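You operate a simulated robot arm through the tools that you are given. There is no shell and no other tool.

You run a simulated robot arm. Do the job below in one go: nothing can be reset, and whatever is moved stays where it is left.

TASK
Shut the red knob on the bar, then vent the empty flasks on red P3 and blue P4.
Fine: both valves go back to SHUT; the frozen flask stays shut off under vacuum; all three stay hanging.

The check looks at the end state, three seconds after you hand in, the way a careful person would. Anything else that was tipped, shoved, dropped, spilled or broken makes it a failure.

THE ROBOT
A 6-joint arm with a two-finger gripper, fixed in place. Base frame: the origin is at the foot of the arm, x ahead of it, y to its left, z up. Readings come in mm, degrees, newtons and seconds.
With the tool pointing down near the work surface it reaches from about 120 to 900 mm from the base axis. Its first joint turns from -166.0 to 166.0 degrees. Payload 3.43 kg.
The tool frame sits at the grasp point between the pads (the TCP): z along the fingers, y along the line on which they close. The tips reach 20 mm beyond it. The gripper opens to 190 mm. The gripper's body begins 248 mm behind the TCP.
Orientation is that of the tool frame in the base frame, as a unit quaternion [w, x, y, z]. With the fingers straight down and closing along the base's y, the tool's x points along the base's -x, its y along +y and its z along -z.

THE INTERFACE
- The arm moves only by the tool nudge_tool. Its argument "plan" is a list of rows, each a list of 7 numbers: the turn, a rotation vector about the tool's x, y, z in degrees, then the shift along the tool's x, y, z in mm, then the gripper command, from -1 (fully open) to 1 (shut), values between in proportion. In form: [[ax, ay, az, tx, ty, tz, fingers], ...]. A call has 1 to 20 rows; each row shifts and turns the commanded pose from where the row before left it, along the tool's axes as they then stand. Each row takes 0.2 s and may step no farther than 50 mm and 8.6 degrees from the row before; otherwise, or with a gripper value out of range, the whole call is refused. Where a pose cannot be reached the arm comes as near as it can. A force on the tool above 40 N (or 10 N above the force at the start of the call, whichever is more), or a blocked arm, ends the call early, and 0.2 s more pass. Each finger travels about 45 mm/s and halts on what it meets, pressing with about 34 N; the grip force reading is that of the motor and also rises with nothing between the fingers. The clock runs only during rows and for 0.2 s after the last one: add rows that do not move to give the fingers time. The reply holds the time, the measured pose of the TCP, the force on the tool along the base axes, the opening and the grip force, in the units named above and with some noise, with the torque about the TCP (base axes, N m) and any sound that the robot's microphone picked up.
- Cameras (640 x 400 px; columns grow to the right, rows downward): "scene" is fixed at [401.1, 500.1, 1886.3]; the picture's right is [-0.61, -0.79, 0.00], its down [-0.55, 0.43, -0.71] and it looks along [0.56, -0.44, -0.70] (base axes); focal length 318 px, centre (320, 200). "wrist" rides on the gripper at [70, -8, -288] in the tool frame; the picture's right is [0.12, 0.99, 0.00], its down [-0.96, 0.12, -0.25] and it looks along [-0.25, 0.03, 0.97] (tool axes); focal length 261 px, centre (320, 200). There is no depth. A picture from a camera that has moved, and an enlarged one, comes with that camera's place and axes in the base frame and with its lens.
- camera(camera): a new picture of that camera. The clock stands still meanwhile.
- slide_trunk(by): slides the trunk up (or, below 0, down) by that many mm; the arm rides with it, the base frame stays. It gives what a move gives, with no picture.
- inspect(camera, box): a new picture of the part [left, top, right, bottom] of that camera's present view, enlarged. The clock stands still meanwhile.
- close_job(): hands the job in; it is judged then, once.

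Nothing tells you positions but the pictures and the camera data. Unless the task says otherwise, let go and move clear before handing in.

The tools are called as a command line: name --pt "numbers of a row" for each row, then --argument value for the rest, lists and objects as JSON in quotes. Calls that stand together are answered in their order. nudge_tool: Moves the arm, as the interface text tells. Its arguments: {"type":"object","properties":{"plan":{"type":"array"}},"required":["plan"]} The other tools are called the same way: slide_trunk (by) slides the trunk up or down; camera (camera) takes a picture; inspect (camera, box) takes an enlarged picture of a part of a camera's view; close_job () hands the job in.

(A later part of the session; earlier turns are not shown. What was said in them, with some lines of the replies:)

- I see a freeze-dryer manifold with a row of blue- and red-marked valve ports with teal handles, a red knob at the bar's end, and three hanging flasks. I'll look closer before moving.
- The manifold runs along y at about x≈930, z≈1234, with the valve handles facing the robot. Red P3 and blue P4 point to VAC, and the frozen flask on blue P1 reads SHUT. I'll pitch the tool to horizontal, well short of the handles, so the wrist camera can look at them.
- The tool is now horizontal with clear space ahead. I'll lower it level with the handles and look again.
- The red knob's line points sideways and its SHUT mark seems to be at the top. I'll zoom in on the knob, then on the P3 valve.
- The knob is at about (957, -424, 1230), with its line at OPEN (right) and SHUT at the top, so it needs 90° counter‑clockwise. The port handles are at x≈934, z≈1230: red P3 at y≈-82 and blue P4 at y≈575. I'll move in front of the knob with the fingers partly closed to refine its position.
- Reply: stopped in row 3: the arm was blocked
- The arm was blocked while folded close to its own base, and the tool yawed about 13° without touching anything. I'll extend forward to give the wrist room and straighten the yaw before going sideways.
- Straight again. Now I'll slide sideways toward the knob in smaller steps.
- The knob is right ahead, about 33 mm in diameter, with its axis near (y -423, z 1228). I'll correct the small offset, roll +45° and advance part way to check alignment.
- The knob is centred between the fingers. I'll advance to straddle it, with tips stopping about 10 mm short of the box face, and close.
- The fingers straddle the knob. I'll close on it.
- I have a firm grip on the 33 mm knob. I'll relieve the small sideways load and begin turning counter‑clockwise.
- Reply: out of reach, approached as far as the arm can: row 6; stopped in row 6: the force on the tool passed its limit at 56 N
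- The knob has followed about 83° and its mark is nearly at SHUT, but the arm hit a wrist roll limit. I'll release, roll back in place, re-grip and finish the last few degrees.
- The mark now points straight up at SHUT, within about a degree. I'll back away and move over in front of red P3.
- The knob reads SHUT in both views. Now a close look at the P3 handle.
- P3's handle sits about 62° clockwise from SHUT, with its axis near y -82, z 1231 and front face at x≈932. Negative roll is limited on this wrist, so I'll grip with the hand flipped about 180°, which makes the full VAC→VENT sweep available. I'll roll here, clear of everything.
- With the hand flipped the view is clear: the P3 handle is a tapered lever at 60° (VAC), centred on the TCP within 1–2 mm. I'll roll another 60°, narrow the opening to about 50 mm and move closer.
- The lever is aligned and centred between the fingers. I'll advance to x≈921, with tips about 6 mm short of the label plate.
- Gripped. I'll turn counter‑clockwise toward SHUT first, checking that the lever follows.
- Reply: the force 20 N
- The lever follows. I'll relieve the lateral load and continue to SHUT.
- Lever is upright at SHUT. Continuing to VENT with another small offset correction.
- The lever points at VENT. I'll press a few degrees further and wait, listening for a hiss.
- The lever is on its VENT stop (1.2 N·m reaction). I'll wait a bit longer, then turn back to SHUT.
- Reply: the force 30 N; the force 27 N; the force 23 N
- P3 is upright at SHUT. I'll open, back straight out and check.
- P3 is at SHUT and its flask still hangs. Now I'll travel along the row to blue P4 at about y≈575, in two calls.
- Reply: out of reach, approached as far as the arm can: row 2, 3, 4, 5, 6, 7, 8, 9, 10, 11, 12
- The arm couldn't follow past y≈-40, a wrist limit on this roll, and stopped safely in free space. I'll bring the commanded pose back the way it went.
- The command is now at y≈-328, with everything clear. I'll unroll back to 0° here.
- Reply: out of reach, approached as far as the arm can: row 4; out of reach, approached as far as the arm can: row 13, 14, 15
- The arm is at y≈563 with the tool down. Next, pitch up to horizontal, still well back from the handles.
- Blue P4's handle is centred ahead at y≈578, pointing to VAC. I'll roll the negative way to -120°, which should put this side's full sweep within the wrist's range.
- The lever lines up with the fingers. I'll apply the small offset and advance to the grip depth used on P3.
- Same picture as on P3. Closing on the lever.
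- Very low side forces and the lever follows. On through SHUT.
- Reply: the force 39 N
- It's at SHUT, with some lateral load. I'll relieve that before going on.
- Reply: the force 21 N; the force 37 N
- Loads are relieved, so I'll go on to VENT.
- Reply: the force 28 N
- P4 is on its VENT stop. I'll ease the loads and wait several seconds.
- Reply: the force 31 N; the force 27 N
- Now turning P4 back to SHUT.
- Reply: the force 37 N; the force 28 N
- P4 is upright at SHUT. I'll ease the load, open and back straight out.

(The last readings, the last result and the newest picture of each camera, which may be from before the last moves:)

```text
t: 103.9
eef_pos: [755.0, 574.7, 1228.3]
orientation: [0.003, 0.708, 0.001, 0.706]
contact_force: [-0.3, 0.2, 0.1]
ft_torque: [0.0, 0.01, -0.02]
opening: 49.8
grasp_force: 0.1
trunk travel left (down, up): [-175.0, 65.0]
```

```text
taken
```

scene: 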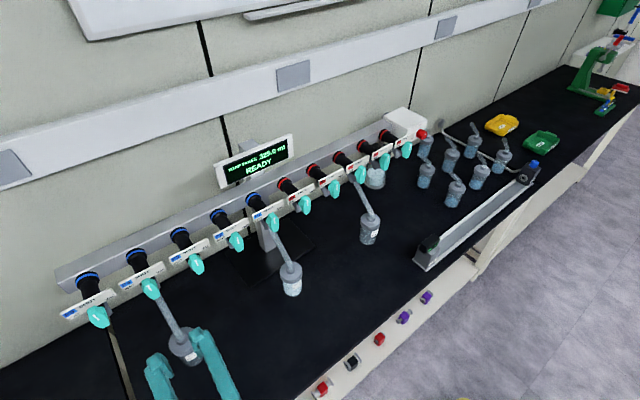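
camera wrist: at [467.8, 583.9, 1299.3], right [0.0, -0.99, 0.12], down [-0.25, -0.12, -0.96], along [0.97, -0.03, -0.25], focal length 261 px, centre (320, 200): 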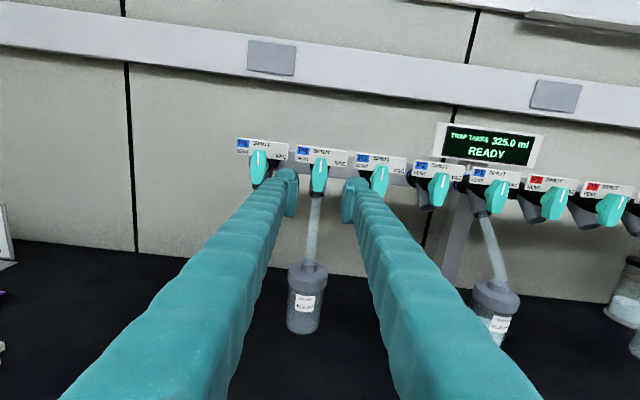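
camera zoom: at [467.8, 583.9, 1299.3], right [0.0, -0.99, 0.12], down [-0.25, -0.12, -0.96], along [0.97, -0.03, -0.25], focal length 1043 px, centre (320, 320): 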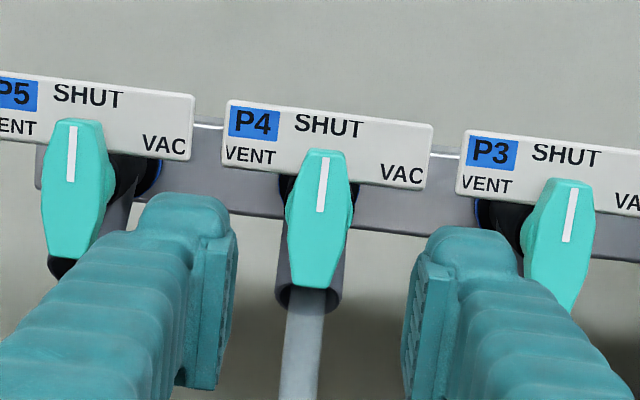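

All the handles read SHUT and all three flasks hang. I'll take one last close check of the knob, P3, P1 and P4 before handing in.

inspect --camera "scene" --box '[220, 110, 440, 300]'

inspect --camera "scene" --box '[60, 180, 320, 380]'

inspect --camera "scene" --box '[395, 110, 459, 150]'

```text
2.11 times, centred on (330, 205) of scene
camera zoom: at [401.1, 500.1, 1886.3], right [-0.61, -0.79, 0.0], down [-0.55, 0.43, -0.71], along [0.56, -0.44, -0.7], focal length 670 px, centre (299, 190)
```

zoom: 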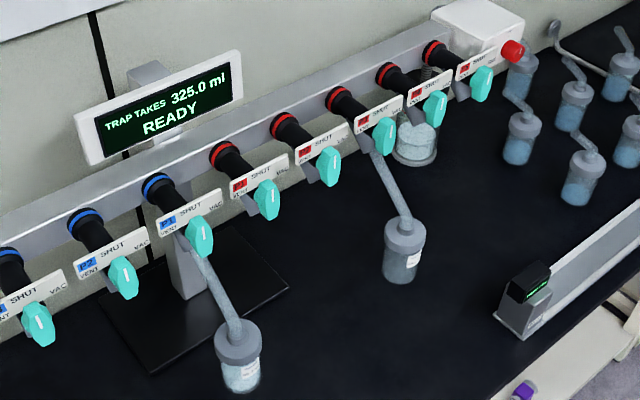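

```text
2.00 times, centred on (190, 280) of scene
camera zoom: at [401.1, 500.1, 1886.3], right [-0.61, -0.79, 0.0], down [-0.55, 0.43, -0.71], along [0.56, -0.44, -0.7], focal length 637 px, centre (580, 40)
```

zoom: 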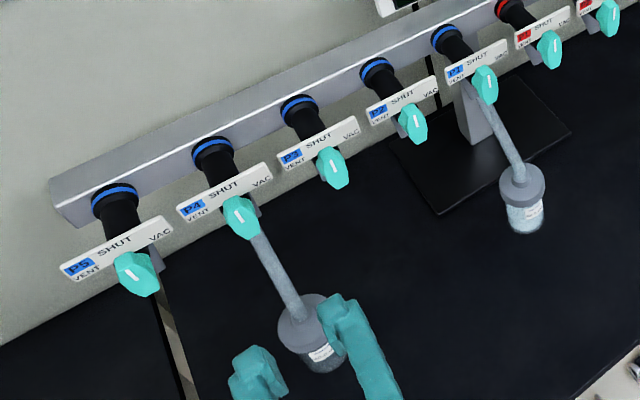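

```text
10.00 times, centred on (427, 130) of scene
camera zoom: at [401.1, 500.1, 1886.3], right [-0.61, -0.79, 0.0], down [-0.55, 0.43, -0.71], along [0.56, -0.44, -0.7], focal length 3184 px, centre (-750, 900)
```

zoom: 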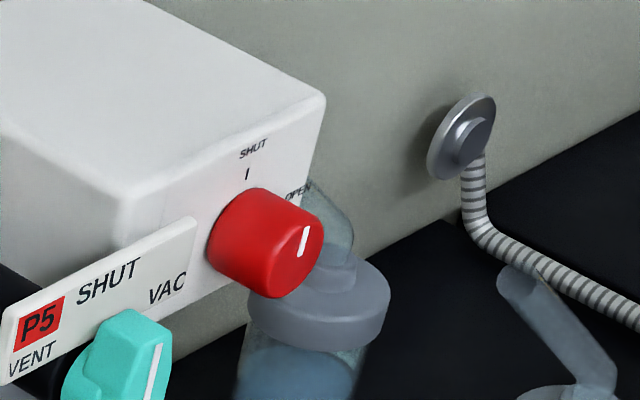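

The red knob is at SHUT, and red P3 and blue P4 were vented and are back at SHUT. Blue P1, with the frozen flask, wasn't touched and still reads SHUT. All three flasks hang undisturbed and the gripper is clear, so I'm handing in.

close_job

```text
The job is handed in.
```

The job is handed in. The red knob on the bar is shut, and the flasks on red P3 and blue P4 have been vented.

- **Red knob:** turned from OPEN to SHUT, with the mark within about a degree of the line.
- **Red P3 and blue P4:** each went from VAC through SHUT to VENT, stayed on the VENT stop for about 6 seconds, and went back to SHUT. The microphone picked up no sound while they vented, so I'm relying on the handle position and the hold time.
- **Frozen flask (blue P1):** not touched. Its handle still reads SHUT.
- **Flasks:** all three are still hanging.

Nothing was knocked or moved. A force stop during the knob turn and two wrist-limit stops in free air moved only the arm. The gripper was open and clear of the valves and flasks when I handed in.
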